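You operate a simulated robot arm through the tools that you are given. There is no shell and no other tool. Be economical: measure what you need, move in short steps, check, and stop when the job is done.

You run a simulated two-armed robot. Do the job below in one go: nothing can be reset, and whatever is moved stays where it is left.

## Task
Hold the grey funnel on the top of the right desk steady with one hand and put the grey weight in it with the other.

The check looks at the end state, three seconds after you hand in, the way a careful person would. Anything else that was tipped, shoved, dropped, spilled or broken makes it a failure.

## Robot
Two 7-joint arms with two-finger parallel grippers on one trunk, on a base that drives. Base frame: it is fixed to the floor where the robot stands at the start and does not move with it; the origin is under the middle of the robot, x ahead of it, y to its left, z up. Lengths are in m, angles in degrees, forces in N, time in s.
The left shoulder is at the start at [0.07, 0.188, 1.024], the right one opposite. With the tool pointing down near the work surface each hand reaches from about 0.34 to 0.8 m from the robot's upright axis, wherever it stands, measured 20 degrees to its own side. Payload 3.91 kg a hand.
The TCP of each hand is the grasp point between the finger pads, 0.03 m short of the fingertips. In the tool frame z runs along the fingers and y along their closing line. Largest opening 0.11 m; finger width 0.02, thickness 0.01; the body of the gripper, 0.048 by 0.112 m, starts 0.055 m behind the TCP.
Orientation is told as [roll, pitch, yaw] about the base's x, y, z axes, in that order, counted from this pose: with the fingers straight down and closing along the base's y, the tool's x points along the base's -x, its y along +y and its z along -z.

## Interface
- The arms move only by the tool servo_tool. It takes "left_plan", "right_plan" or both (then of equal length, played together; a hand with none holds still); each is one flat list of numbers, 7 for each row, row after row: the shift along the tool's x, y, z in units of 250 mm (1.0 is 250 mm), then the turn, a rotation vector about the tool's x, y, z in units of 90 degrees (1.0 is 90 degrees), then the opening, from 0 (shut) to 1 (fully open). In form: [tx, ty, tz, rx, ry, rz, grip, tx, ty, tz, rx, ry, rz, grip, ...]. A call has 1 to 12 rows; each row is the pose to reach, as a shift and turn from the pose commanded when the call began, along the tool's axes at that moment. A call with a number of a shift or a turn outside -1 to 1 is refused whole. Each row takes 0.2 s and may step no farther than 0.05 m and 8.6 degrees from the row before; otherwise, or with a gripper value out of range, the whole call is refused. A pose out of reach is approached as far as the arm can. The call stops where the force on the tool passes 40 N (or 10 N more than at its start, if that is more) or the arm is blocked; 0.2 s more then pass. The fingers move at their own pace (about 0.072 m/s each) and stop on an object; they squeeze with about 44 N. The grip force told is the motor's: it shows also when the fingers shut on nothing. Time passes only in rows, and 0.2 s behind the last, so rows that repeat a pose let the fingers close. The reply holds the time, the measured pose of the TCP, the force on the tool along the base axes, the opening and the grip force, in the units named above and with some noise, with the torque about the TCP (base axes, N m) and any sound that the robot's microphone picked up, and new pictures: "show" is both (left out), scene, wrist or none (wrist: the cameras of the hands that moved).
- Cameras (640 x 400 px; columns grow to the right, rows downward): "scene" is now at [0.1416, -0.0034, 1.2663]; the picture's right is [-0.03, -1.00, 0.00], its down [-0.42, 0.01, -0.91] and it looks along [0.91, -0.02, -0.42] (base axes); focal length 276 px, centre (320, 200). "left" rides on the left gripper at [0.072, -0.017, -0.103] in its tool frame; the picture's right is [0.23, 0.97, 0.00], its down [-0.76, 0.18, -0.62] and it looks along [-0.61, 0.14, 0.78] (tool axes); focal length 222 px, centre (320, 200). "right" rides on the right gripper at [0.072, 0.017, -0.103] in its tool frame; the picture's right is [-0.23, 0.97, 0.00], its down [-0.76, -0.18, -0.62] and it looks along [-0.61, -0.14, 0.78] (tool axes); focal length 222 px, centre (320, 200). There is no depth. A picture from a camera that has moved, and an enlarged one, comes with that camera's place and axes in the base frame and with its lens.
- move_column(by): slides the trunk up (or, below 0, down) by that many m; the arms and the scene camera ride with it, the base frame stays. It gives what a move gives, with no picture.
- roll_base(legs): drives the robot by 1 to 6 legs, each [ahead, turn to the left] in m and degrees, along the robot's own axes; the way and the turn of a leg run together, so that a leg with both is an arc; at most 1.5 m and 180 degrees a leg. The arms and the cameras ride along, it lands a little off, and it stops where it bumps. It gives what a move gives, and a new picture of the scene camera.
- pan_tilt(pan, tilt): turns the head with the scene camera to pan (to the left, within 86 degrees either way) and tilt (down, from -29 to 69), counted from straight ahead of the robot. It gives what a move gives, and a new picture of the scene camera.
- close_up(camera, box): a new picture of the part [left, top, right, bottom] of that camera's present view, enlarged. No time passes.
- finish_job(): hands the job in; it is judged then, once.

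Go step by step. Nothing tells you exact positions but the pictures and the camera data: compare them with the known pose of the tool, close in by small moves and look again before you grip or let go. The budget is 120 turns and 260 pictures, counting those below and the enlarged ones. Unless the task says otherwise, let go and move clear before handing in, and close with one line.

The tools are called after ">>>" as name(argument=value, ...) on one line, values as JSON. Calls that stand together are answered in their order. servo_tool: Moves the arms, as the interface text tells. Its arguments: {"type":"object","properties":{"left_plan":{"type":"array"},"right_plan":{"type":"array"},"show":{"type":"string","enum":["both","scene","wrist","none"]}},"required":[]} The other tools are called the same way: move_column (by) slides the trunk up or down; roll_base (legs) drives the base; pan_tilt (pan, tilt) turns the head that bears the scene camera; close_up (camera, box) takes an enlarged picture of a part of a camera's view; finish_job () hands the job in.

At the start:

```text
time_s: 0.0
left_eef_pos: [0.5739, 0.2665, 1.0939]
left_ee_rot: [-0.1, 0.1, 0.0]
left_ft_force: [-0.4, -0.1, 0.5]
left_wrist_torque: [0.01, -0.04, -0.03]
left_opening: 0.1098
left_gripper_force: 0.1
right_eef_pos: [0.3309, -0.1992, 1.0374]
right_ee_rot: [0.0, 0.0, 0.0]
right_ft_force: [-0.4, -0.2, -0.1]
right_wrist_torque: [0.02, -0.02, -0.03]
right_opening: 0.1101
right_gripper_force: 0.0
trunk travel left (down, up): [-0.534, 0.406]
robot x, y, heading: [0.0031, -0.0001, -0.1]
head pan, tilt: [-1.5, 25.0]
```

scene: 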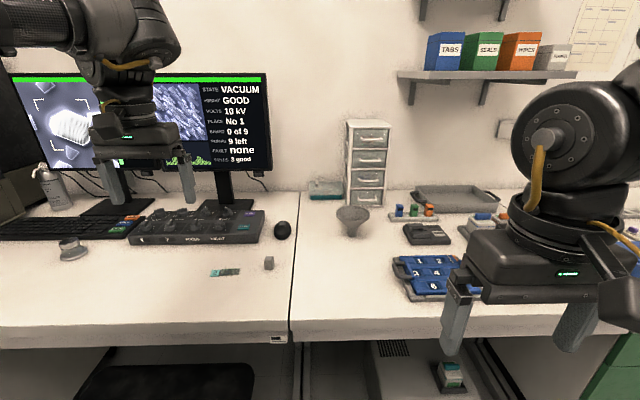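
right: 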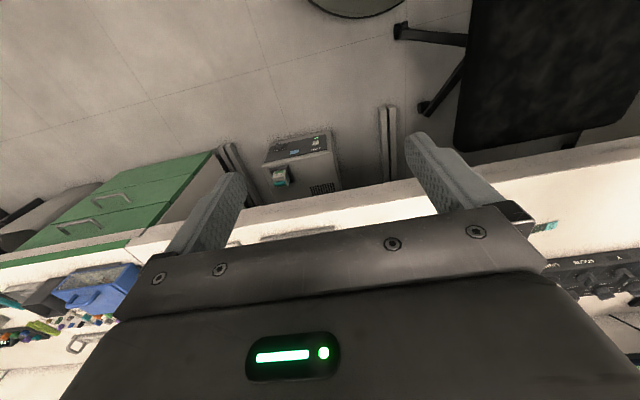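
left: 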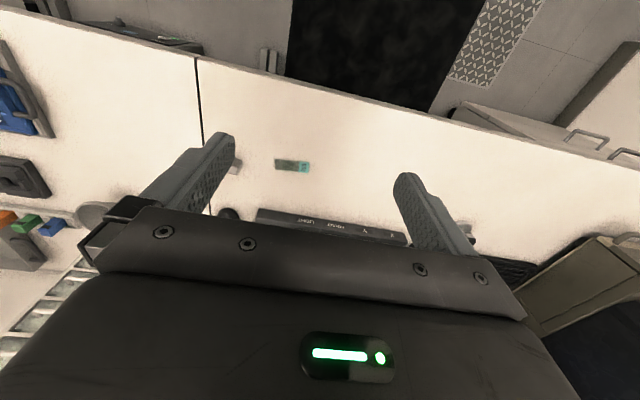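

I see a grey funnel on the right desk near pixel (352,220), a small grey cube at (269,263) and a grey knob-like thing at (72,248). I'll look closer to tell which is the weight.

>>> close_up(camera="scene", box=[200, 180, 440, 330])

>>> close_up(camera="scene", box=[20, 190, 180, 290])

>>> close_up(camera="scene", box=[380, 180, 540, 300])

```text
2.67 times, centred on (320, 255) of scene
camera zoom: at [0.1416, -0.0034, 1.2663], right [-0.03, -1.0, 0.0], down [-0.42, 0.01, -0.91], along [0.91, -0.02, -0.42], focal length 735 px, centre (320, 53)
```

zoom: 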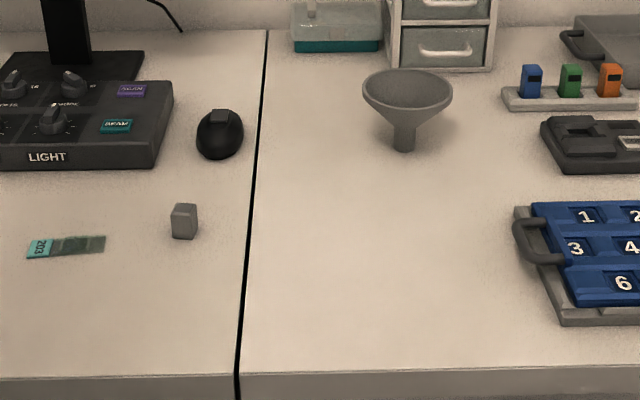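

```text
4.00 times, centred on (100, 240) of scene
camera zoom: at [0.1416, -0.0034, 1.2663], right [-0.03, -1.0, 0.0], down [-0.42, 0.01, -0.91], along [0.91, -0.02, -0.42], focal length 1103 px, centre (1200, 40)
```

zoom: 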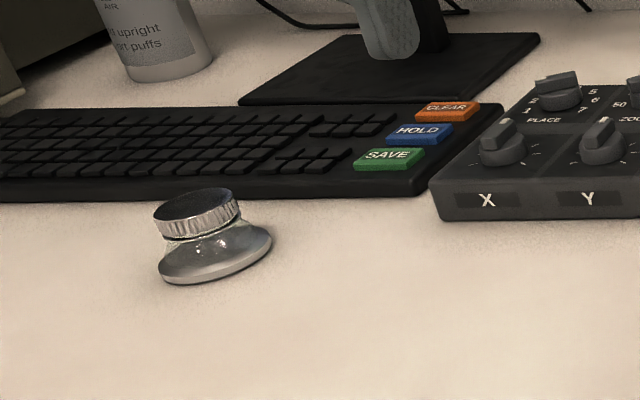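

```text
3.33 times, centred on (460, 240) of scene
camera zoom: at [0.1416, -0.0034, 1.2663], right [-0.03, -1.0, 0.0], down [-0.42, 0.01, -0.91], along [0.91, -0.02, -0.42], focal length 919 px, centre (-147, 67)
```

zoom: 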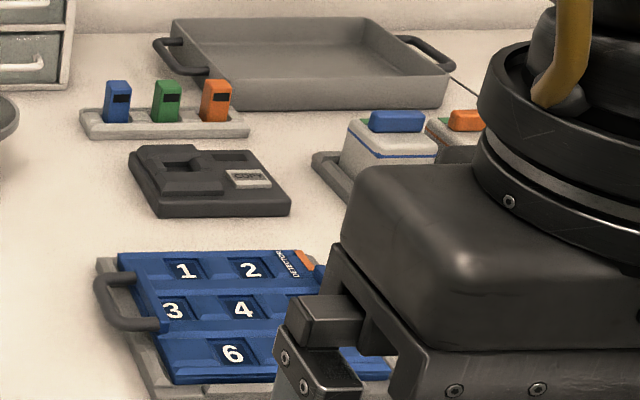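

The grey block (about [0.775, 0.126], desk height ≈0.765) looks like the weight. The funnel stands on its narrow stem near [0.932, -0.127], with its rim at about z 0.85. I need to come closer, so I'll look down first to check for floor room.

>>> pan_tilt(pan=0, tilt=65)

```text
time_s: 1.1
left_eef_pos: [0.5744, 0.2663, 1.093]
left_ee_rot: [0.0, 0.0, 0.0]
left_ft_force: [0.5, 0.3, -0.7]
left_wrist_torque: [-0.04, 0.03, 0.02]
left_opening: 0.11
left_gripper_force: 0.0
right_eef_pos: [0.3317, -0.199, 1.0372]
right_ee_rot: [-0.1, 0.0, -0.1]
right_ft_force: [-0.2, 0.5, -0.2]
right_wrist_torque: [-0.01, -0.02, -0.02]
right_opening: 0.1101
right_gripper_force: 0.0
trunk travel left (down, up): [-0.534, 0.406]
robot x, y, heading: [-0.0013, 0.0007, -0.0]
head pan, tilt: [0.0, 65.0]
camera scene: at [0.1103, -0.001, 1.2107], right [0.0, -1.0, 0.0], down [-0.91, 0.0, -0.42], along [0.42, 0.0, -0.91], focal length 276 px, centre (320, 200)
```

scene: 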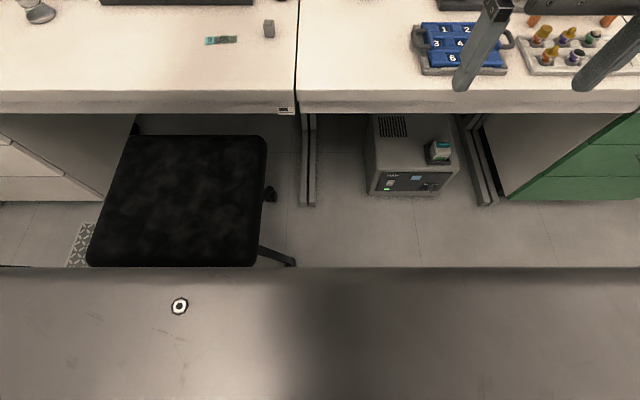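

There is a chair in front on the left, so going straight ahead would bump it. I'll back up a little, shift to the right and come forward in front of the right desk.

>>> roll_base(legs=[[-0.12, 0], [0, -45], [0.36, 0], [0, 45]])

```text
time_s: 8.3
left_eef_pos: [0.7099, 0.0107, 1.0939]
left_ee_rot: [-0.1, -0.1, 0.0]
left_ft_force: [0.4, 0.6, 0.0]
left_wrist_torque: [-0.01, 0.03, 0.0]
left_opening: 0.1099
left_gripper_force: 0.1
right_eef_pos: [0.4663, -0.4545, 1.0372]
right_ee_rot: [0.0, 0.0, -0.1]
right_ft_force: [0.3, 0.7, 0.3]
right_wrist_torque: [0.01, 0.0, -0.01]
right_opening: 0.1099
right_gripper_force: 0.2
trunk travel left (down, up): [-0.534, 0.406]
robot x, y, heading: [0.1371, -0.2545, -0.1]
head pan, tilt: [0.0, 65.0]
camera scene: at [0.2447, -0.2557, 1.2106], right [0.0, -1.0, 0.0], down [-0.91, 0.0, -0.42], along [0.42, 0.0, -0.91], focal length 276 px, centre (320, 200)
```

scene: 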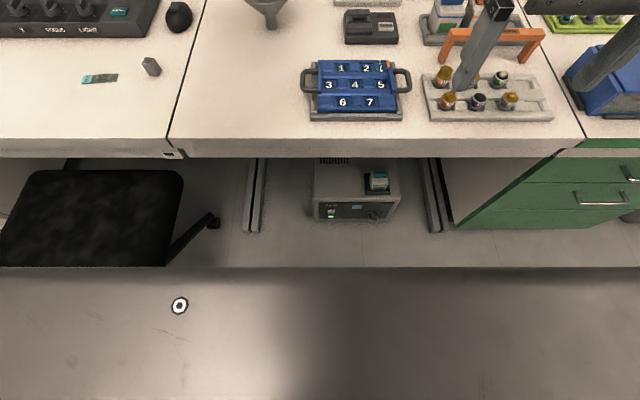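

Clear space ahead; I'll come forward 0.1 m and tilt the head to see the desk.

>>> roll_base(legs=[[0.1, 0]])

>>> pan_tilt(pan=12, tilt=38)

```text
time_s: 9.5
left_eef_pos: [0.8088, 0.0129, 1.0932]
left_ee_rot: [0.0, 0.0, 0.0]
left_ft_force: [0.6, 0.3, 0.3]
left_wrist_torque: [-0.01, 0.04, 0.01]
left_opening: 0.1099
left_gripper_force: 0.1
right_eef_pos: [0.568, -0.4538, 1.0366]
right_ee_rot: [0.0, 0.0, 0.0]
right_ft_force: [-0.3, 0.5, -0.7]
right_wrist_torque: [0.0, 0.02, -0.03]
right_opening: 0.1103
right_gripper_force: 0.1
trunk travel left (down, up): [-0.534, 0.406]
robot x, y, heading: [0.2348, -0.2578, -0.2]
head pan, tilt: [0.0, 65.0]
camera scene: at [0.3464, -0.2558, 1.2106], right [0.0, -1.0, 0.0], down [-0.91, 0.0, -0.42], along [0.42, 0.0, -0.91], focal length 276 px, centre (320, 200)
```

scene: 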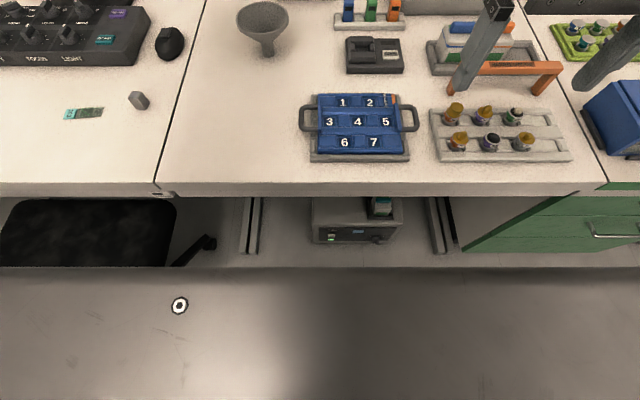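

```text
time_s: 10.4
left_eef_pos: [0.8105, 0.0123, 1.0931]
left_ee_rot: [0.0, 0.0, 0.1]
left_ft_force: [0.6, -0.7, -0.4]
left_wrist_torque: [-0.01, -0.02, 0.0]
left_opening: 0.1101
left_gripper_force: 0.1
right_eef_pos: [0.5659, -0.4553, 1.0377]
right_ee_rot: [0.0, 0.0, 0.0]
right_ft_force: [0.4, -0.9, 0.1]
right_wrist_torque: [0.01, -0.01, 0.03]
right_opening: 0.1102
right_gripper_force: 0.0
trunk travel left (down, up): [-0.534, 0.406]
robot x, y, heading: [0.2358, -0.2565, -0.1]
head pan, tilt: [12.0, 38.0]
camera scene: at [0.3693, -0.2379, 1.2459], right [0.21, -0.98, 0.0], down [-0.6, -0.13, -0.79], along [0.77, 0.16, -0.62], focal length 276 px, centre (320, 200)
```

scene: 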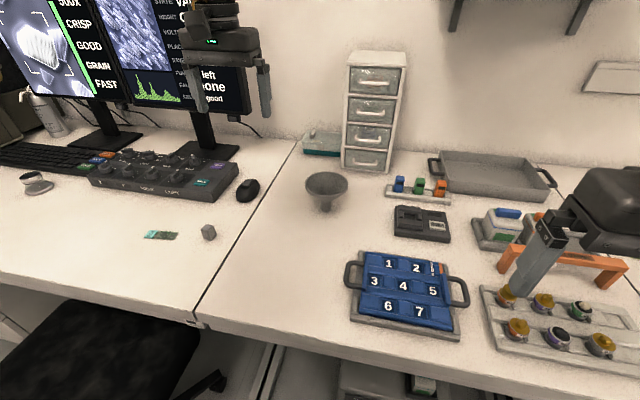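

The work area is in view. I'll take enlarged views of the funnel and weight to fix their positions.

>>> close_up(camera="scene", box=[280, 150, 376, 230])

>>> close_up(camera="scene", box=[180, 210, 240, 250])

>>> close_up(camera="left", box=[0, 0, 640, 400])

```text
5.00 times, centred on (328, 190) of scene
camera zoom: at [0.3693, -0.2379, 1.2459], right [0.21, -0.98, 0.0], down [-0.6, -0.13, -0.79], along [0.77, 0.16, -0.62], focal length 1378 px, centre (280, 250)
```

zoom: 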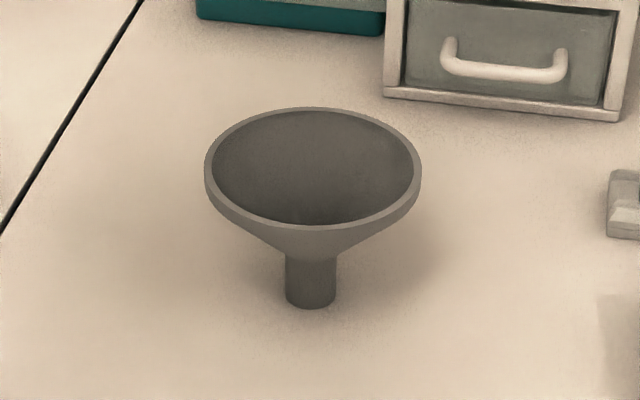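

```text
10.00 times, centred on (210, 230) of scene
camera zoom: at [0.3693, -0.2379, 1.2459], right [0.21, -0.98, 0.0], down [-0.6, -0.13, -0.79], along [0.77, 0.16, -0.62], focal length 2756 px, centre (1420, -100)
```

zoom: 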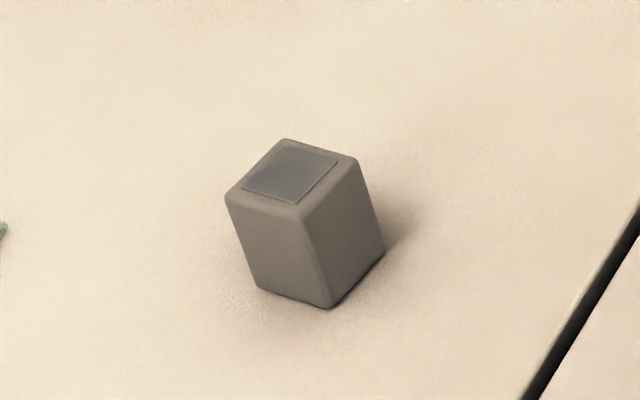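

```text
1.00 times, centred on (320, 200) of left (not enlarged: the box is as wide or as high as the picture)
camera zoom: at [0.7371, -0.0038, 1.197], right [-0.23, 0.97, 0.0], down [0.76, 0.18, 0.62], along [0.61, 0.14, -0.78], focal length 222 px, centre (320, 200)
```

zoom: 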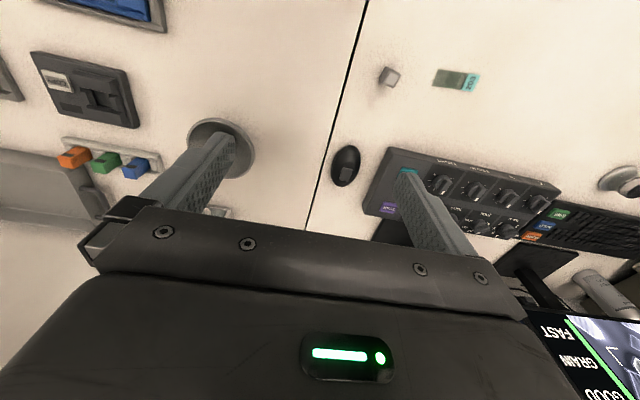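

Funnel centre is about [0.932, -0.134], with its stem about 0.0275 thick and spanning z 0.765–0.80. The weight is about [0.775, 0.119], 2 cm wide and 3.2 cm high, turned about -7°. The left hand goes above the weight first.

>>> servo_tool(left_plan=[0.0, 0.1, 0.0, 0, 0, 0.02, 0.7, 0.024, 0.2, 0.1, 0, 0, 0.04, 0.6, 0.05, 0.3, 0.22, 0, 0, 0.06, 0.6, 0.08, 0.4, 0.36, 0, 0, 0.078, 0.6, 0.11, 0.428, 0.52, 0, 0, 0.078, 0.6, 0.144, 0.428, 0.66, 0, 0, 0.078, 0.6, 0.144, 0.428, 0.772, 0, 0, 0.078, 0.6, 0.144, 0.428, 0.772, 0, 0, 0.078, 0.6])

```text
time_s: 12.2
left_eef_pos: [0.7702, 0.1183, 0.9022]
left_ee_rot: [0.0, 0.1, -6.9]
left_ft_force: [1.3, -0.5, -0.2]
left_wrist_torque: [0.01, -0.04, 0.02]
left_opening: 0.0659
left_gripper_force: 0.1
right_eef_pos: [0.5668, -0.4542, 1.0378]
right_ee_rot: [0.0, 0.0, 0.0]
right_ft_force: [-0.2, 0.1, -0.2]
right_wrist_torque: [-0.01, -0.03, -0.02]
right_opening: 0.11
right_gripper_force: 0.0
trunk travel left (down, up): [-0.534, 0.406]
robot x, y, heading: [0.2352, -0.252, 0.3]
head pan, tilt: [12.0, 38.0]
camera scene: at [0.3691, -0.2382, 1.246], right [0.21, -0.98, 0.0], down [-0.6, -0.13, -0.79], along [0.77, 0.16, -0.62], focal length 276 px, centre (320, 200)
camera left: at [0.6971, 0.1115, 1.0049], right [-0.11, 0.99, 0.0], down [0.78, 0.08, 0.62], along [0.62, 0.07, -0.78], focal length 222 px, centre (320, 200)
```

scene: 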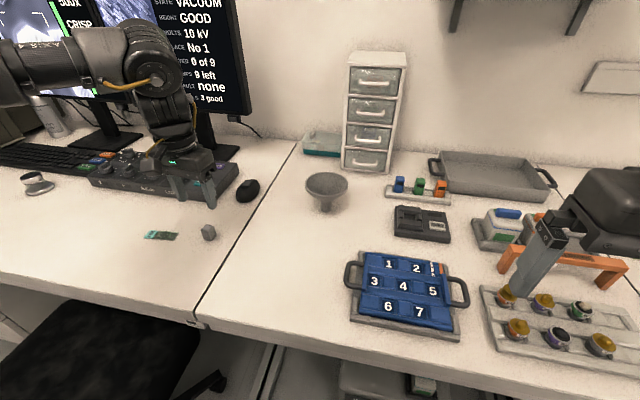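
left: 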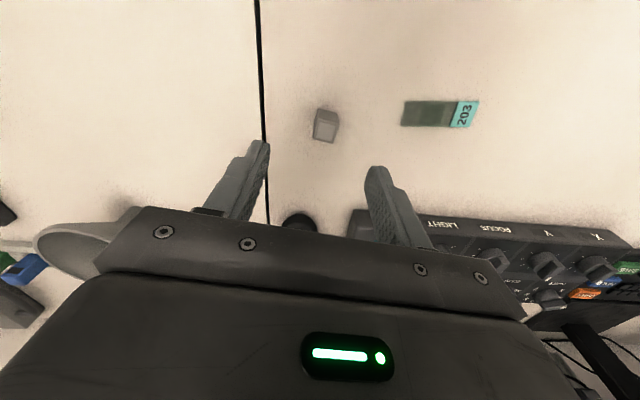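

Alignment is close; I'll nudge about 4 mm in y and descend to just above the weight's top to check.

>>> servo_tool(left_plan=[-0.008, 0.016, 0.12, 0, 0, 0, 0.6, -0.008, 0.016, 0.24, 0, 0, 0, 0.6, -0.008, 0.016, 0.24, 0, 0, 0, 0.6])

```text
time_s: 13.0
left_eef_pos: [0.7738, 0.1213, 0.8416]
left_ee_rot: [0.0, 0.0, -7.0]
left_ft_force: [0.9, 0.3, -1.0]
left_wrist_torque: [-0.01, 0.0, 0.03]
left_opening: 0.0658
left_gripper_force: 0.0
right_eef_pos: [0.5679, -0.4552, 1.0387]
right_ee_rot: [0.0, 0.0, 0.1]
right_ft_force: [-0.5, 0.8, -1.1]
right_wrist_torque: [0.01, -0.03, 0.02]
right_opening: 0.1101
right_gripper_force: 0.1
trunk travel left (down, up): [-0.534, 0.406]
robot x, y, heading: [0.2372, -0.2525, -0.1]
head pan, tilt: [12.0, 38.0]
camera scene: at [0.3693, -0.2382, 1.246], right [0.21, -0.98, 0.0], down [-0.6, -0.13, -0.79], along [0.77, 0.16, -0.62], focal length 276 px, centre (320, 200)
camera left: at [0.7009, 0.116, 0.9445], right [-0.11, 0.99, 0.0], down [0.78, 0.08, 0.62], along [0.62, 0.07, -0.78], focal length 222 px, centre (320, 200)
```

scene: 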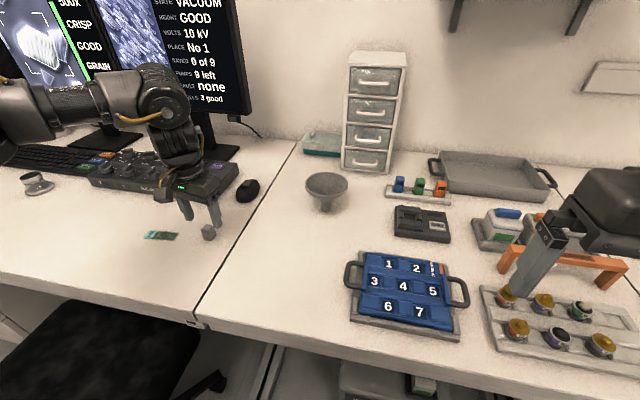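
left: 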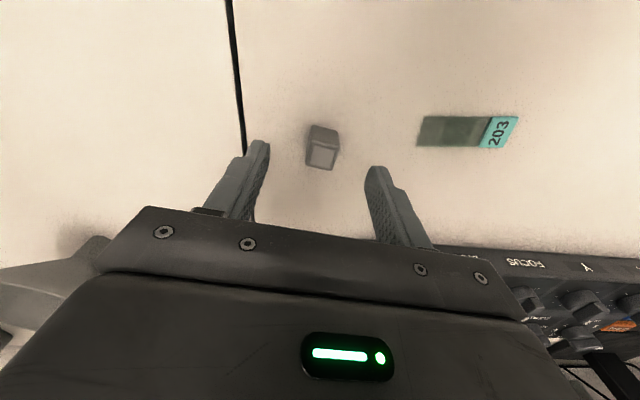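

Good centring; descending to z 0.80 and closing.

>>> servo_tool(left_plan=[-0.01, 0.01, 0.08, 0, 0, 0, 0.6, -0.01, 0.01, 0.162, 0, 0, 0, 0.6, -0.01, 0.01, 0.162, 0, 0, 0, 0.6, -0.01, 0.01, 0.162, 0, 0, 0, 0, -0.01, 0.01, 0.162, 0, 0, 0, 0, -0.01, 0.01, 0.162, 0, 0, 0, 0])

```text
time_s: 14.4
left_eef_pos: [0.7787, 0.1239, 0.8]
left_ee_rot: [0.0, 0.0, -7.0]
left_ft_force: [-0.3, -0.7, -0.3]
left_wrist_torque: [0.01, 0.01, 0.0]
left_opening: 0.0222
left_gripper_force: 43.8
right_eef_pos: [0.5677, -0.4542, 1.0375]
right_ee_rot: [-0.1, 0.0, 0.0]
right_ft_force: [0.9, -0.7, 0.3]
right_wrist_torque: [-0.03, -0.03, -0.01]
right_opening: 0.11
right_gripper_force: 0.1
trunk travel left (down, up): [-0.534, 0.406]
robot x, y, heading: [0.2352, -0.2567, -0.1]
head pan, tilt: [12.0, 38.0]
camera scene: at [0.3697, -0.2377, 1.2459], right [0.21, -0.98, 0.0], down [-0.6, -0.13, -0.79], along [0.77, 0.16, -0.62], focal length 276 px, centre (320, 200)
camera left: at [0.7048, 0.1175, 0.9031], right [-0.11, 0.99, 0.0], down [0.78, 0.08, 0.62], along [0.62, 0.07, -0.78], focal length 222 px, centre (320, 200)
```

scene: 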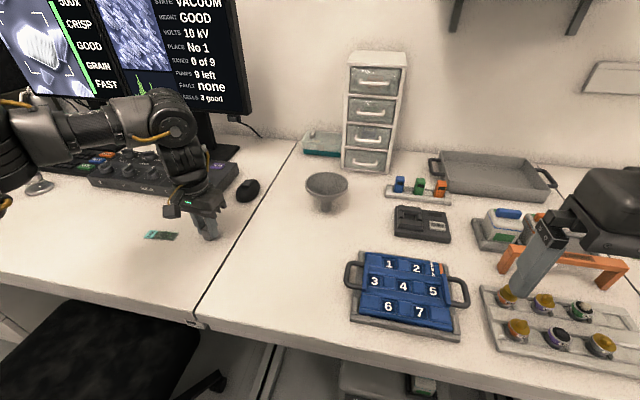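
left: 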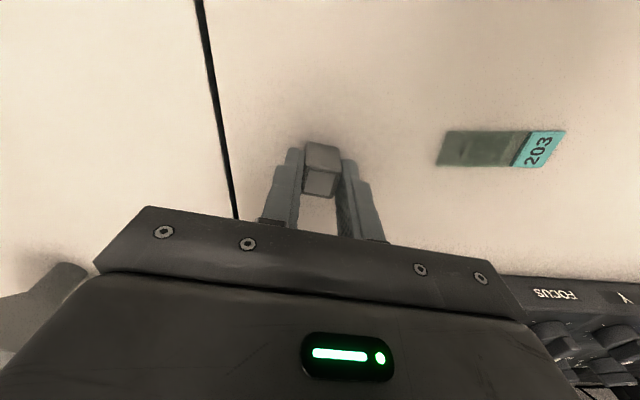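

The weight is gripped (opening 0.022). Lifting it clear.

>>> servo_tool(left_plan=[0, 0, -0.1, 0, 0, 0, 0, 0, 0, -0.28, 0, 0, 0, 0, 0, 0, -0.46, 0, 0, 0, 0, 0, 0, -0.64, 0, 0, 0, 0, 0, 0, -0.8, 0, 0, 0, 0, 0, 0, -0.8, 0, 0, 0, 0])

```text
time_s: 15.8
left_eef_pos: [0.7788, 0.1237, 0.9996]
left_ee_rot: [-0.1, 0.1, -7.0]
left_ft_force: [0.5, 0.7, 0.2]
left_wrist_torque: [-0.02, 0.04, -0.02]
left_opening: 0.0
left_gripper_force: 38.0
right_eef_pos: [0.568, -0.4537, 1.0368]
right_ee_rot: [0.1, 0.1, 0.0]
right_ft_force: [0.4, 0.3, 0.0]
right_wrist_torque: [0.03, 0.02, -0.02]
right_opening: 0.1103
right_gripper_force: 0.0
trunk travel left (down, up): [-0.534, 0.406]
robot x, y, heading: [0.2362, -0.2542, -0.1]
head pan, tilt: [12.0, 38.0]
camera scene: at [0.3702, -0.2369, 1.2458], right [0.21, -0.98, 0.0], down [-0.6, -0.13, -0.79], along [0.77, 0.16, -0.62], focal length 276 px, centre (320, 200)
camera left: at [0.7053, 0.1173, 1.1031], right [-0.11, 0.99, 0.0], down [0.78, 0.08, 0.62], along [0.62, 0.07, -0.78], focal length 222 px, centre (320, 200)
```

scene: 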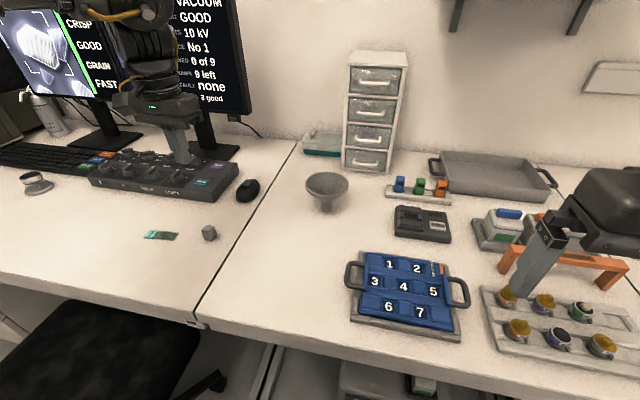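
left: 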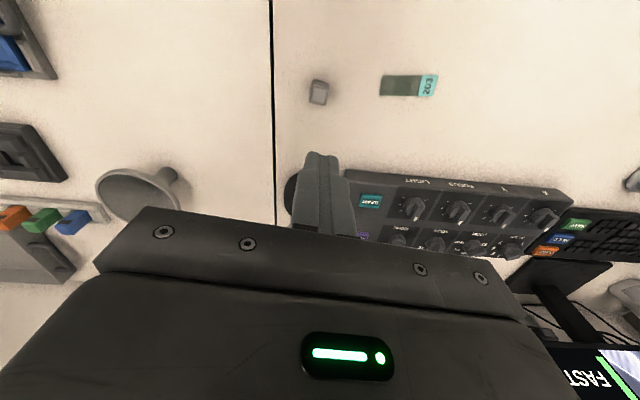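

The weight slipped out and still stands on the desk, and the gripper is now shut on nothing. I'll look at the weight's present pose and at the object closely before trying again.

>>> close_up(camera="scene", box=[180, 210, 240, 250])

>>> close_up(camera="left", box=[280, 60, 360, 110])

>>> close_up(camera="scene", box=[10, 160, 58, 200])

```text
10.00 times, centred on (210, 230) of scene
camera zoom: at [0.3702, -0.2369, 1.2458], right [0.21, -0.98, 0.0], down [-0.6, -0.13, -0.79], along [0.77, 0.16, -0.62], focal length 2756 px, centre (1420, -100)
```

zoom: 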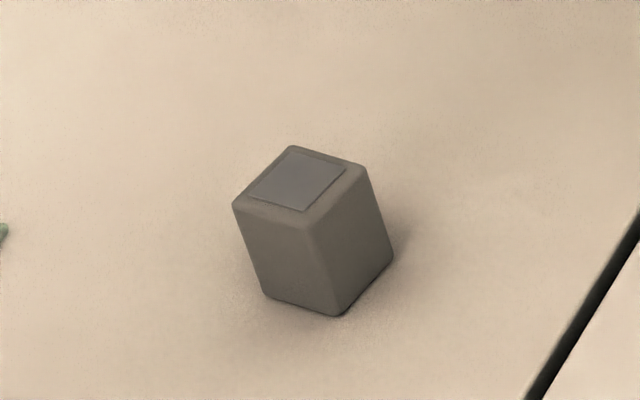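

```text
8.00 times, centred on (320, 85) of left
camera zoom: at [0.7053, 0.1173, 1.1031], right [-0.11, 0.99, 0.0], down [0.78, 0.08, 0.62], along [0.62, 0.07, -0.78], focal length 1777 px, centre (320, 1120)
```

zoom: 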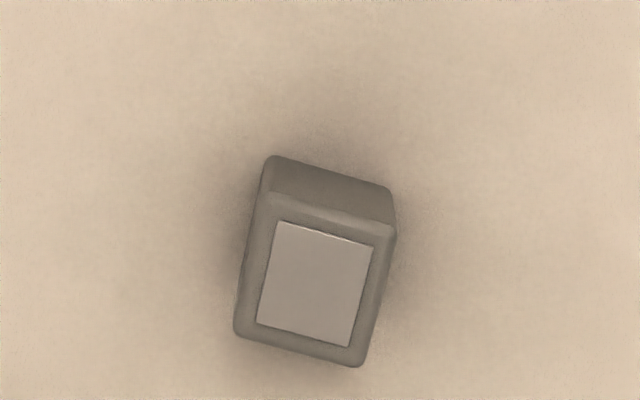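

```text
10.00 times, centred on (34, 180) of scene
camera zoom: at [0.3702, -0.2369, 1.2458], right [0.21, -0.98, 0.0], down [-0.6, -0.13, -0.79], along [0.77, 0.16, -0.62], focal length 2756 px, centre (3180, 400)
```

zoom: 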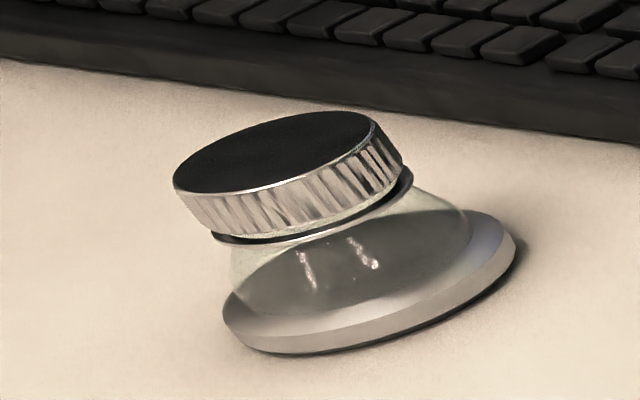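

The block stands where it was (≈[0.778,0.125], yaw ≈-8°). I'll re-grip as low as possible and lift very slowly, watching the force.

>>> servo_tool(left_plan=[0, 0, 0.15, 0, 0, 0.01, 0.5, 0, 0.006, 0.3, 0, 0, 0.01, 0.5, 0, 0.006, 0.46, 0, 0, 0.01, 0.5, 0, 0.006, 0.6, 0, 0, 0.01, 0.5, 0, 0.006, 0.72, 0, 0, 0.01, 0.5, 0, 0.006, 0.8, 0, 0, 0.01, 0.5, 0, 0.006, 0.81, 0, 0, 0.01, 0.5, 0, 0.006, 0.81, 0, 0, 0.01, 0.1, 0, 0.006, 0.81, 0, 0, 0.01, 0, 0, 0.006, 0.81, 0, 0, 0.01, 0, 0, 0.006, 0.81, 0, 0, 0.01, 0, 0, 0.006, 0.81, 0, 0, 0.01, 0], show="wrist")

```text
time_s: 18.4
left_eef_pos: [0.777, 0.1256, 0.7972]
left_ee_rot: [-0.1, 0.0, -7.9]
left_ft_force: [0.3, -0.3, -0.5]
left_wrist_torque: [0.0, 0.01, 0.01]
left_opening: 0.0221
left_gripper_force: 44.1
right_eef_pos: [0.5675, -0.4537, 1.0374]
right_ee_rot: [0.0, 0.0, 0.1]
right_ft_force: [0.7, 0.1, 0.7]
right_wrist_torque: [-0.01, -0.03, 0.03]
right_opening: 0.1099
right_gripper_force: 0.0
trunk travel left (down, up): [-0.534, 0.406]
robot x, y, heading: [0.2367, -0.26, -0.0]
head pan, tilt: [12.0, 38.0]
camera left: at [0.7038, 0.1205, 0.9009], right [-0.09, 1.0, 0.0], down [0.78, 0.07, 0.62], along [0.62, 0.06, -0.78], focal length 222 px, centre (320, 200)
```

left: 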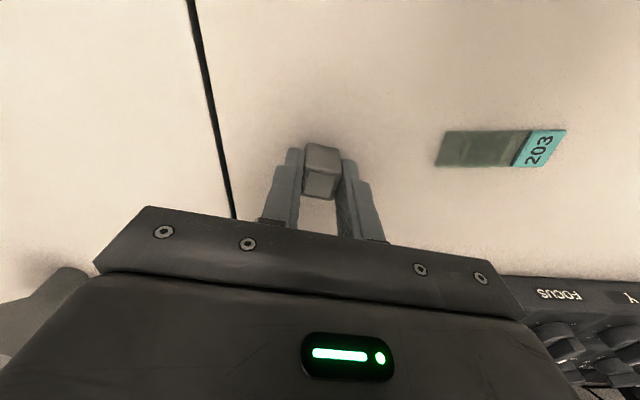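

Gripped again, so now a slow lift of 2 cm.

>>> servo_tool(left_plan=[0, 0, -0.008, 0, 0, 0, 0, 0, 0, -0.016, 0, 0, 0, 0, 0, 0, -0.024, 0, 0, 0, 0, 0, 0, -0.032, 0, 0, 0, 0, 0, 0, -0.04, 0, 0, 0, 0], show="wrist")

```text
time_s: 19.6
left_eef_pos: [0.778, 0.1265, 0.8063]
left_ee_rot: [0.0, 0.1, -7.9]
left_ft_force: [-0.5, 0.0, -1.2]
left_wrist_torque: [-0.02, 0.02, -0.03]
left_opening: 0.022
left_gripper_force: 44.1
right_eef_pos: [0.567, -0.4538, 1.0365]
right_ee_rot: [0.1, 0.1, 0.1]
right_ft_force: [-0.9, 0.3, -0.8]
right_wrist_torque: [0.0, 0.0, 0.03]
right_opening: 0.1099
right_gripper_force: 0.1
trunk travel left (down, up): [-0.534, 0.406]
robot x, y, heading: [0.2368, -0.2592, -0.0]
head pan, tilt: [12.0, 38.0]
camera left: at [0.7045, 0.121, 0.9109], right [-0.09, 1.0, 0.0], down [0.78, 0.07, 0.62], along [0.62, 0.06, -0.78], focal length 222 px, centre (320, 200)
```

left: 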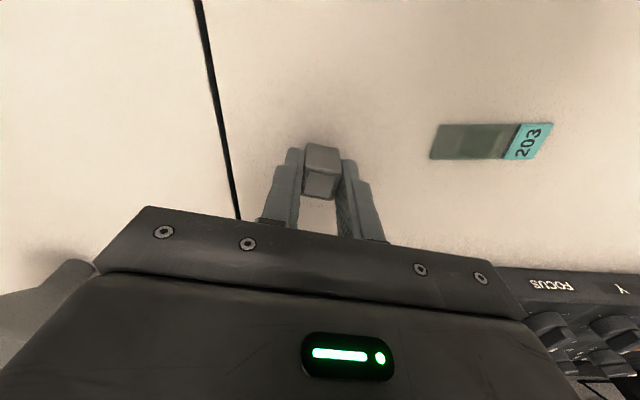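

It holds at 1 cm up with no slip visible. Continuing slowly.

>>> servo_tool(left_plan=[0, 0, -0.015, 0, 0, 0, 0, 0, 0, -0.03, 0, 0, 0, 0, 0, 0, -0.045, 0, 0, 0, 0, 0, 0, -0.06, 0, 0, 0, 0, 0, 0, -0.08, 0, 0, 0, 0, 0, 0, -0.1, 0, 0, 0, 0, 0, 0, -0.12, 0, 0, 0, 0, 0, 0, -0.14, 0, 0, 0, 0])

```text
time_s: 21.4
left_eef_pos: [0.7791, 0.1271, 0.8432]
left_ee_rot: [0.0, 0.0, -8.0]
left_ft_force: [-1.3, 1.0, -1.8]
left_wrist_torque: [-0.03, -0.04, 0.0]
left_opening: 0.0223
left_gripper_force: 43.9
right_eef_pos: [0.5675, -0.4536, 1.0367]
right_ee_rot: [0.0, 0.0, 0.0]
right_ft_force: [0.5, 0.3, -0.8]
right_wrist_torque: [-0.01, 0.0, 0.0]
right_opening: 0.1099
right_gripper_force: 0.2
trunk travel left (down, up): [-0.534, 0.406]
robot x, y, heading: [0.2384, -0.255, 0.1]
head pan, tilt: [12.0, 38.0]
camera scene: at [0.3696, -0.2378, 1.2459], right [0.21, -0.98, 0.0], down [-0.6, -0.13, -0.79], along [0.77, 0.16, -0.62], focal length 276 px, centre (320, 200)
camera left: at [0.7049, 0.1208, 0.946], right [-0.09, 1.0, 0.0], down [0.78, 0.07, 0.62], along [0.62, 0.06, -0.78], focal length 222 px, centre (320, 200)
```

scene: 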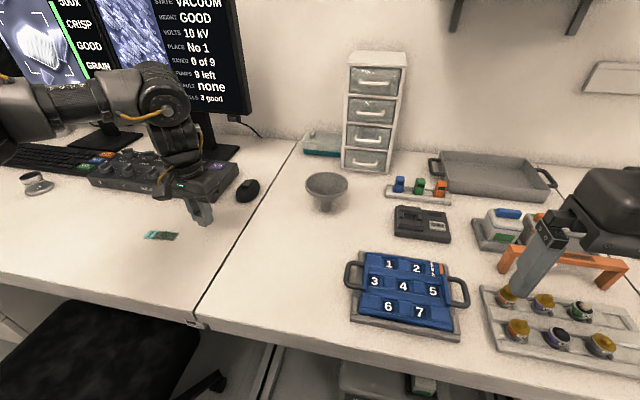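
left: 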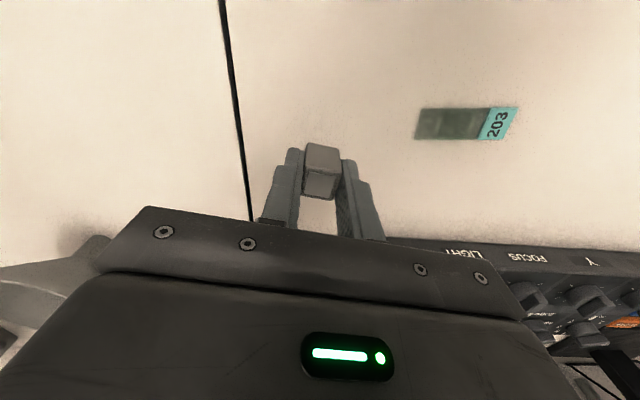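

The weight is held without slipping at gentle speed. I'll raise it further slowly while the right hand starts turning its fingers forward (22° below level) and moving toward the funnel's front.

>>> servo_tool(left_plan=[0, 0, -0.02, 0, 0, 0, 0, 0, 0, -0.045, 0, 0, 0, 0, 0, 0, -0.07, 0, 0, 0, 0, 0, 0, -0.095, 0, 0, 0, 0, 0, 0, -0.12, 0, 0, 0, 0, 0, 0, -0.145, 0, 0, 0, 0, 0, 0, -0.17, 0, 0, 0, 0, 0, 0, -0.195, 0, 0, 0, 0, 0, 0, -0.22, 0, 0, 0, 0, 0, 0, -0.245, 0, 0, 0, 0, 0, 0, -0.27, 0, 0, 0, 0], right_plan=[-0.04, 0.0545, 0, 0, -0.0687, 0, 1, -0.08, 0.109, 0, 0, -0.1374, 0, 1, -0.12, 0.1635, 0, 0, -0.2061, 0, 1, -0.16, 0.218, 0, 0, -0.2748, 0, 1, -0.2, 0.2725, 0, 0, -0.3435, 0, 1, -0.24, 0.327, 0, 0, -0.4122, 0, 1, -0.28, 0.3815, 0, 0, -0.4809, 0, 1, -0.32, 0.436, 0, 0, -0.5496, 0, 1, -0.36, 0.4905, 0, 0, -0.6183, 0, 1, -0.4, 0.545, 0, 0, -0.687, 0, 1, -0.44, 0.6, 0, 0, -0.756, 0, 1])

```text
time_s: 23.8
left_eef_pos: [0.7788, 0.1279, 0.911]
left_ee_rot: [-0.1, -0.1, -7.9]
left_ft_force: [-1.1, -0.3, -1.4]
left_wrist_torque: [-0.03, -0.02, 0.01]
left_opening: 0.0221
left_gripper_force: 44.2
right_eef_pos: [0.6758, -0.3034, 1.0382]
right_ee_rot: [0.1, -68.2, 0.1]
right_ft_force: [-0.3, 0.6, -0.7]
right_wrist_torque: [-0.02, 0.0, 0.03]
right_opening: 0.11
right_gripper_force: 0.0
trunk travel left (down, up): [-0.534, 0.406]
robot x, y, heading: [0.2378, -0.2535, -0.2]
head pan, tilt: [12.0, 38.0]
camera scene: at [0.3687, -0.2357, 1.246], right [0.21, -0.98, 0.0], down [-0.6, -0.13, -0.79], along [0.77, 0.16, -0.62], focal length 276 px, centre (320, 200)
camera right: at [0.554, -0.2862, 1.0092], right [0.08, 0.97, 0.21], down [-0.3, -0.18, 0.94], along [0.95, -0.14, 0.27], focal length 222 px, centre (320, 200)
camera left: at [0.7046, 0.1221, 1.0132], right [-0.09, 1.0, 0.0], down [0.78, 0.07, 0.62], along [0.62, 0.06, -0.78], focal length 222 px, centre (320, 200)
```

scene: 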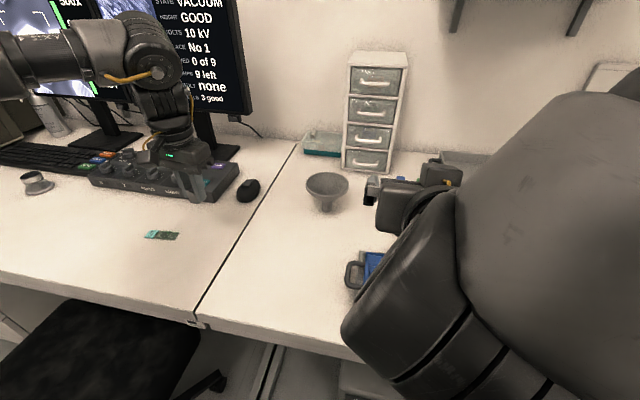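
right: 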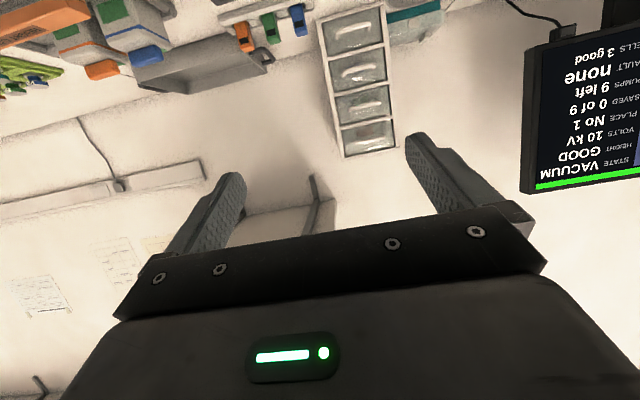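
left: 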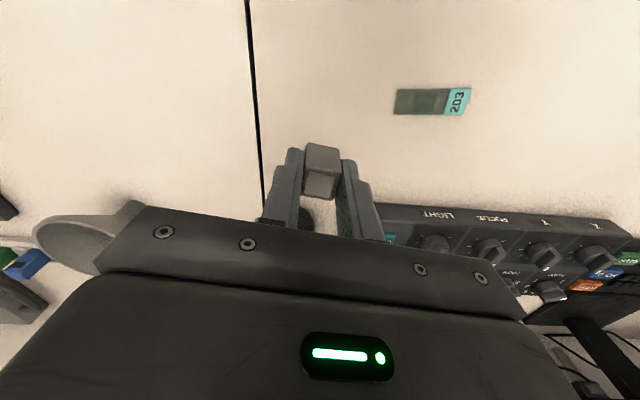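

Turned well; the right arm now partly blocks the scene camera. I'll move the right hand in front of the funnel, still high.

>>> servo_tool(right_plan=[0.048, 0.113, 0.073, 0, 0, 0, 1, 0.096, 0.226, 0.147, 0, 0, 0, 1, 0.144, 0.338, 0.22, 0, 0, 0, 1, 0.192, 0.451, 0.293, 0, 0, 0, 1, 0.24, 0.563, 0.367, 0, 0, 0, 1, 0.288, 0.676, 0.44, 0, 0, 0, 1, 0.288, 0.676, 0.44, 0, 0, 0, 1])

```text
time_s: 25.4
left_eef_pos: [0.7788, 0.1256, 0.9108]
left_ee_rot: [0.0, 0.0, -7.9]
left_ft_force: [-0.2, -0.3, -0.5]
left_wrist_torque: [0.0, -0.02, 0.02]
left_opening: 0.022
left_gripper_force: 44.0
right_eef_pos: [0.7988, -0.1825, 0.9662]
right_ee_rot: [4.1, -67.6, -5.0]
right_ft_force: [-0.3, -0.5, 0.4]
right_wrist_torque: [-0.02, 0.0, -0.01]
right_opening: 0.1101
right_gripper_force: 0.3
right hand out of reach, approached as far as the arm can: row 3, 4, 5, 6, 7
trunk travel left (down, up): [-0.534, 0.406]
robot x, y, heading: [0.2373, -0.2535, 0.2]
head pan, tilt: [12.0, 38.0]
camera scene: at [0.3691, -0.238, 1.246], right [0.21, -0.98, 0.0], down [-0.6, -0.13, -0.79], along [0.77, 0.16, -0.62], focal length 276 px, centre (320, 200)
camera right: at [0.676, -0.162, 0.9392], right [0.11, 0.97, 0.24], down [-0.29, -0.2, 0.94], along [0.95, -0.17, 0.26], focal length 222 px, centre (320, 200)
```

scene: 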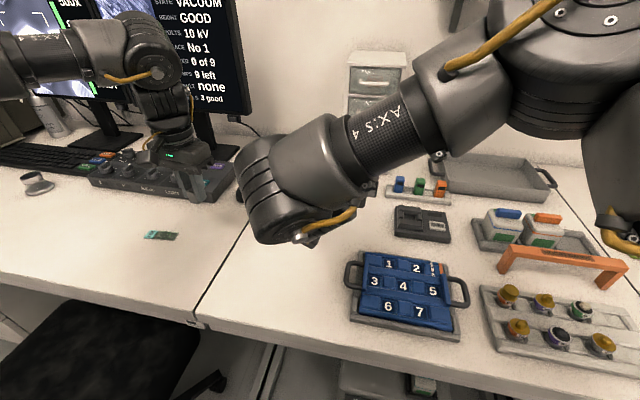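
right: 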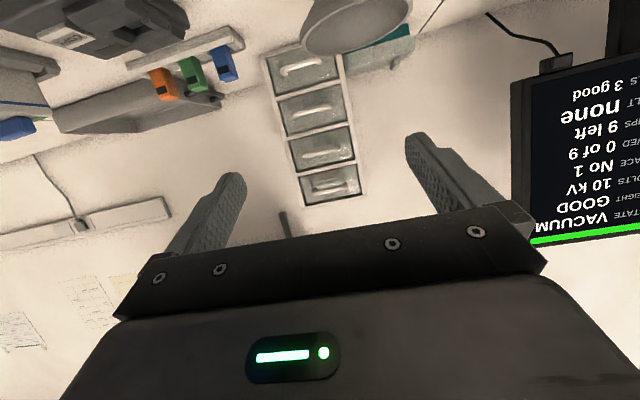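

That heading is out of reach for the right wrist (elbow out to the right). A yaw of about 45° toward the left suits the arm better and passes between the blue tray and dark box, so I'll turn to that while still high.

>>> servo_tool(right_plan=[-0.017, -0.075, 0.042, -0.0773, 0, -0.0313, 1, -0.034, -0.15, 0.084, -0.1545, 0, -0.0625, 0.9, -0.051, -0.226, 0.126, -0.2318, 0, -0.0938, 0.8, -0.068, -0.301, 0.168, -0.309, 0, -0.125, 0.7, -0.085, -0.377, 0.21, -0.3863, 0, -0.1563, 0.6, -0.102, -0.452, 0.252, -0.4635, 0, -0.1875, 0.6, -0.102, -0.452, 0.252, -0.4635, 0, -0.1875, 0.6])

```text
time_s: 27.2
left_eef_pos: [0.7791, 0.1267, 0.9106]
left_ee_rot: [0.0, 0.0, -7.9]
left_ft_force: [0.3, 0.0, -1.4]
left_wrist_torque: [0.0, -0.01, -0.02]
left_opening: 0.022
left_gripper_force: 43.6
right_eef_pos: [0.7708, -0.1992, 0.9711]
right_ee_rot: [8.7, -70.2, 23.2]
right_ft_force: [0.2, -0.3, -0.1]
right_wrist_torque: [-0.03, -0.01, 0.02]
right_opening: 0.0662
right_gripper_force: 0.1
right hand out of reach, approached as far as the arm can: row 3, 4, 5, 6, 7
trunk travel left (down, up): [-0.534, 0.406]
robot x, y, heading: [0.2361, -0.2555, -0.0]
head pan, tilt: [12.0, 38.0]
stopped in row 7 (right hand): the arm was blocked; the commanded pose is now the measured one
camera scene: at [0.3696, -0.2375, 1.2459], right [0.21, -0.98, 0.0], down [-0.6, -0.13, -0.79], along [0.77, 0.16, -0.62], focal length 276 px, centre (320, 200)
camera right: at [0.6579, -0.2468, 0.9389], right [-0.43, 0.86, 0.26], down [-0.17, -0.36, 0.92], along [0.88, 0.35, 0.3], focal length 222 px, centre (320, 200)
```

scene: 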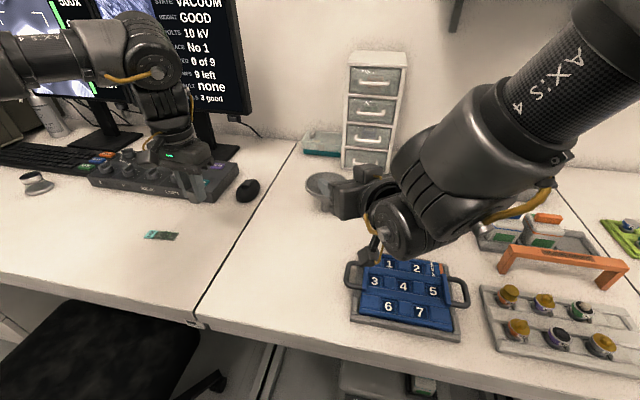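
right: 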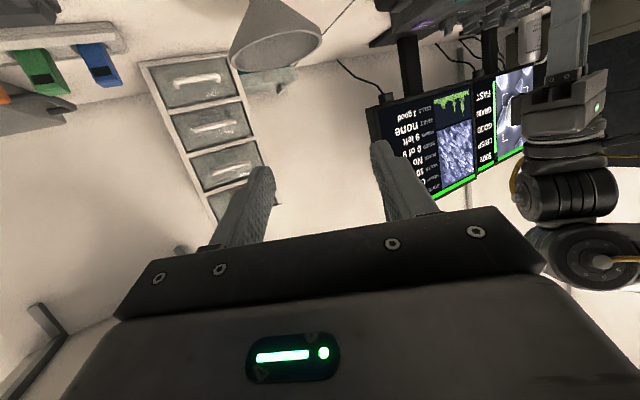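

The wrist is near its limit because the arm is folded high. Lowering the trunk will flatten the forearm, so first I'll raise both hands (the weight gently) to keep clearance.

>>> servo_tool(left_plan=[0, 0, -0.03, 0, 0, 0, 0, 0, 0, -0.07, 0, 0, 0, 0, 0, 0, -0.11, 0, 0, 0, 0, 0, 0, -0.15, 0, 0, 0, 0, 0, 0, -0.19, 0, 0, 0, 0, 0, 0, -0.23, 0, 0, 0, 0, 0, 0, -0.27, 0, 0, 0, 0, 0, 0, -0.31, 0, 0, 0, 0, 0, 0, -0.35, 0, 0, 0, 0, 0, 0, -0.39, 0, 0, 0, 0, 0, 0, -0.43, 0, 0, 0, 0, 0, 0, -0.46, 0, 0, 0, 0], right_plan=[-0.05, 0, -0.04, 0, 0, 0, 0.6, -0.1, 0, -0.08, 0, 0, 0, 0.6, -0.15, 0, -0.12, 0, 0, 0, 0.6, -0.2, 0, -0.16, 0, 0, 0, 0.6, -0.25, 0, -0.2, 0, 0, 0, 0.6, -0.3, 0, -0.24, 0, 0, 0, 0.6, -0.35, 0, -0.26, 0, 0, 0, 0.6, -0.4, 0, -0.28, 0, 0, 0, 0.6, -0.45, 0, -0.3, 0, 0, 0, 0.6, -0.48, 0, -0.32, 0, 0, 0, 0.6, -0.5, 0, -0.34, 0, 0, 0, 0.6, -0.5, 0, -0.36, 0, 0, 0, 0.6])

```text
time_s: 29.8
left_eef_pos: [0.7791, 0.127, 1.0249]
left_ee_rot: [0.0, 0.0, -7.9]
left_ft_force: [-0.6, 0.2, -1.3]
left_wrist_torque: [-0.03, 0.0, 0.0]
left_opening: 0.0219
left_gripper_force: 44.3
right_eef_pos: [0.7408, -0.216, 1.1027]
right_ee_rot: [8.2, -69.9, 23.4]
right_ft_force: [-0.4, 0.1, -0.3]
right_wrist_torque: [0.01, 0.0, -0.01]
right_opening: 0.0662
right_gripper_force: 0.1
right hand out of reach, approached as far as the arm can: row 8, 9, 10, 11, 12
trunk travel left (down, up): [-0.534, 0.406]
robot x, y, heading: [0.236, -0.2533, 0.1]
head pan, tilt: [12.0, 38.0]
camera scene: at [0.3696, -0.2378, 1.2459], right [0.21, -0.98, 0.0], down [-0.6, -0.13, -0.79], along [0.77, 0.16, -0.62], focal length 276 px, centre (320, 200)
camera right: at [0.6287, -0.263, 1.0698], right [-0.43, 0.86, 0.26], down [-0.17, -0.36, 0.92], along [0.89, 0.35, 0.3], focal length 222 px, centre (320, 200)
camera left: at [0.7053, 0.121, 1.1283], right [-0.09, 1.0, 0.0], down [0.78, 0.07, 0.62], along [0.62, 0.06, -0.78], focal length 222 px, centre (320, 200)
```

scene: 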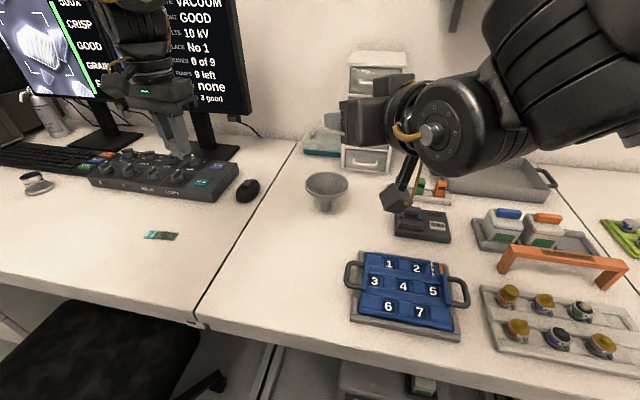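
right: 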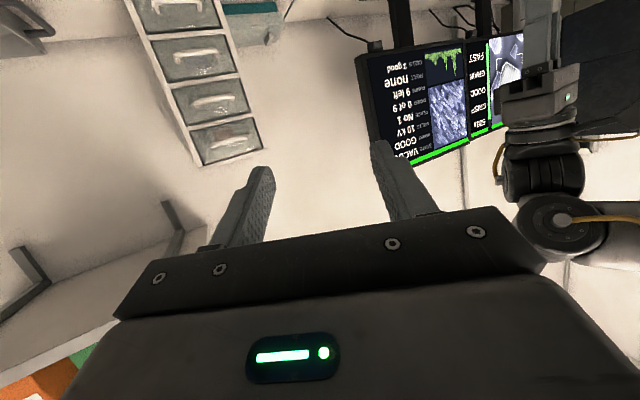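
left: 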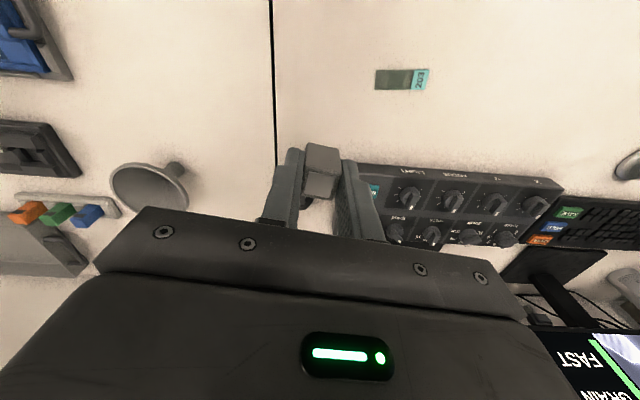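

I now see that the right wrist camera hangs below the hand in this pose, so a level stem grip is bad. Better plan: grip the funnel's 45° cone wall at its right side with the right hand tilted 45° (fingers pointing left and down), which leaves the centre free. I'll turn the right hand to that orientation.

>>> servo_tool(right_plan=[-0.001, -0.045, -0.004, -0.0196, 0.0584, 0.0547, 0.6, -0.002, -0.09, -0.008, -0.0392, 0.1168, 0.1094, 0.6, -0.003, -0.134, -0.012, -0.0588, 0.1752, 0.1641, 0.6, -0.004, -0.178, -0.016, -0.0784, 0.2336, 0.2188, 0.6, -0.005, -0.223, -0.02, -0.098, 0.292, 0.2735, 0.6, -0.006, -0.267, -0.024, -0.1176, 0.3504, 0.3282, 0.6, -0.007, -0.312, -0.028, -0.1372, 0.4088, 0.3829, 0.6, -0.008, -0.356, -0.032, -0.1568, 0.4672, 0.4376, 0.5, -0.008, -0.4, -0.036, -0.1764, 0.5256, 0.4923, 0.5, -0.008, -0.445, -0.04, -0.196, 0.584, 0.547, 0.5, -0.008, -0.445, -0.04, -0.196, 0.584, 0.547, 0.5])

```text
time_s: 32.2
left_eef_pos: [0.7802, 0.1268, 1.0253]
left_ee_rot: [-0.1, 0.0, -7.9]
left_ft_force: [1.1, -0.2, -0.7]
left_wrist_torque: [0.02, -0.01, -0.03]
left_opening: 0.0222
left_gripper_force: 43.6
right_eef_pos: [0.793, -0.3163, 1.1013]
right_ee_rot: [45.0, -0.1, 0.4]
right_ft_force: [-1.4, 0.1, -0.9]
right_wrist_torque: [-0.04, 0.0, -0.03]
right_opening: 0.0549
right_gripper_force: 0.0
right hand out of reach, approached as far as the arm can: row 1, 2, 3
trunk travel left (down, up): [-0.534, 0.406]
robot x, y, heading: [0.2354, -0.2551, 0.2]
head pan, tilt: [12.0, 38.0]
camera scene: at [0.3691, -0.2372, 1.246], right [0.21, -0.98, 0.0], down [-0.6, -0.13, -0.79], along [0.77, 0.16, -0.62], focal length 276 px, centre (320, 200)
camera right: at [0.721, -0.3774, 1.1861], right [0.22, 0.69, 0.69], down [0.77, -0.56, 0.32], along [0.6, 0.46, -0.65], focal length 222 px, centre (320, 200)
```

scene: 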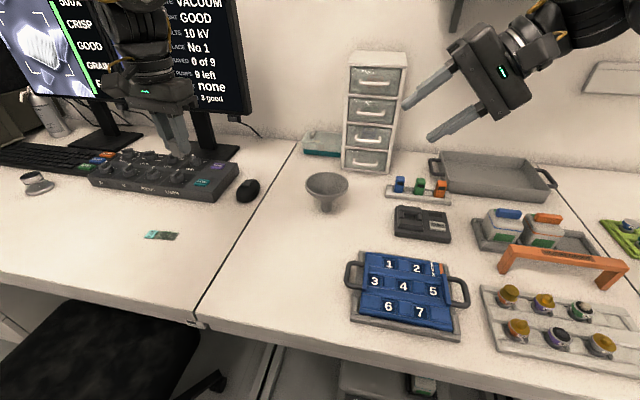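
right: 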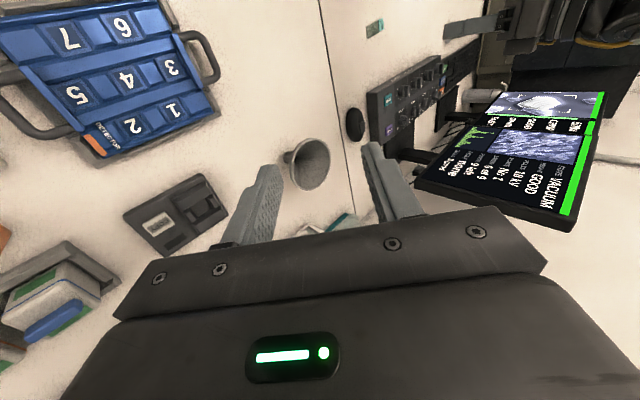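

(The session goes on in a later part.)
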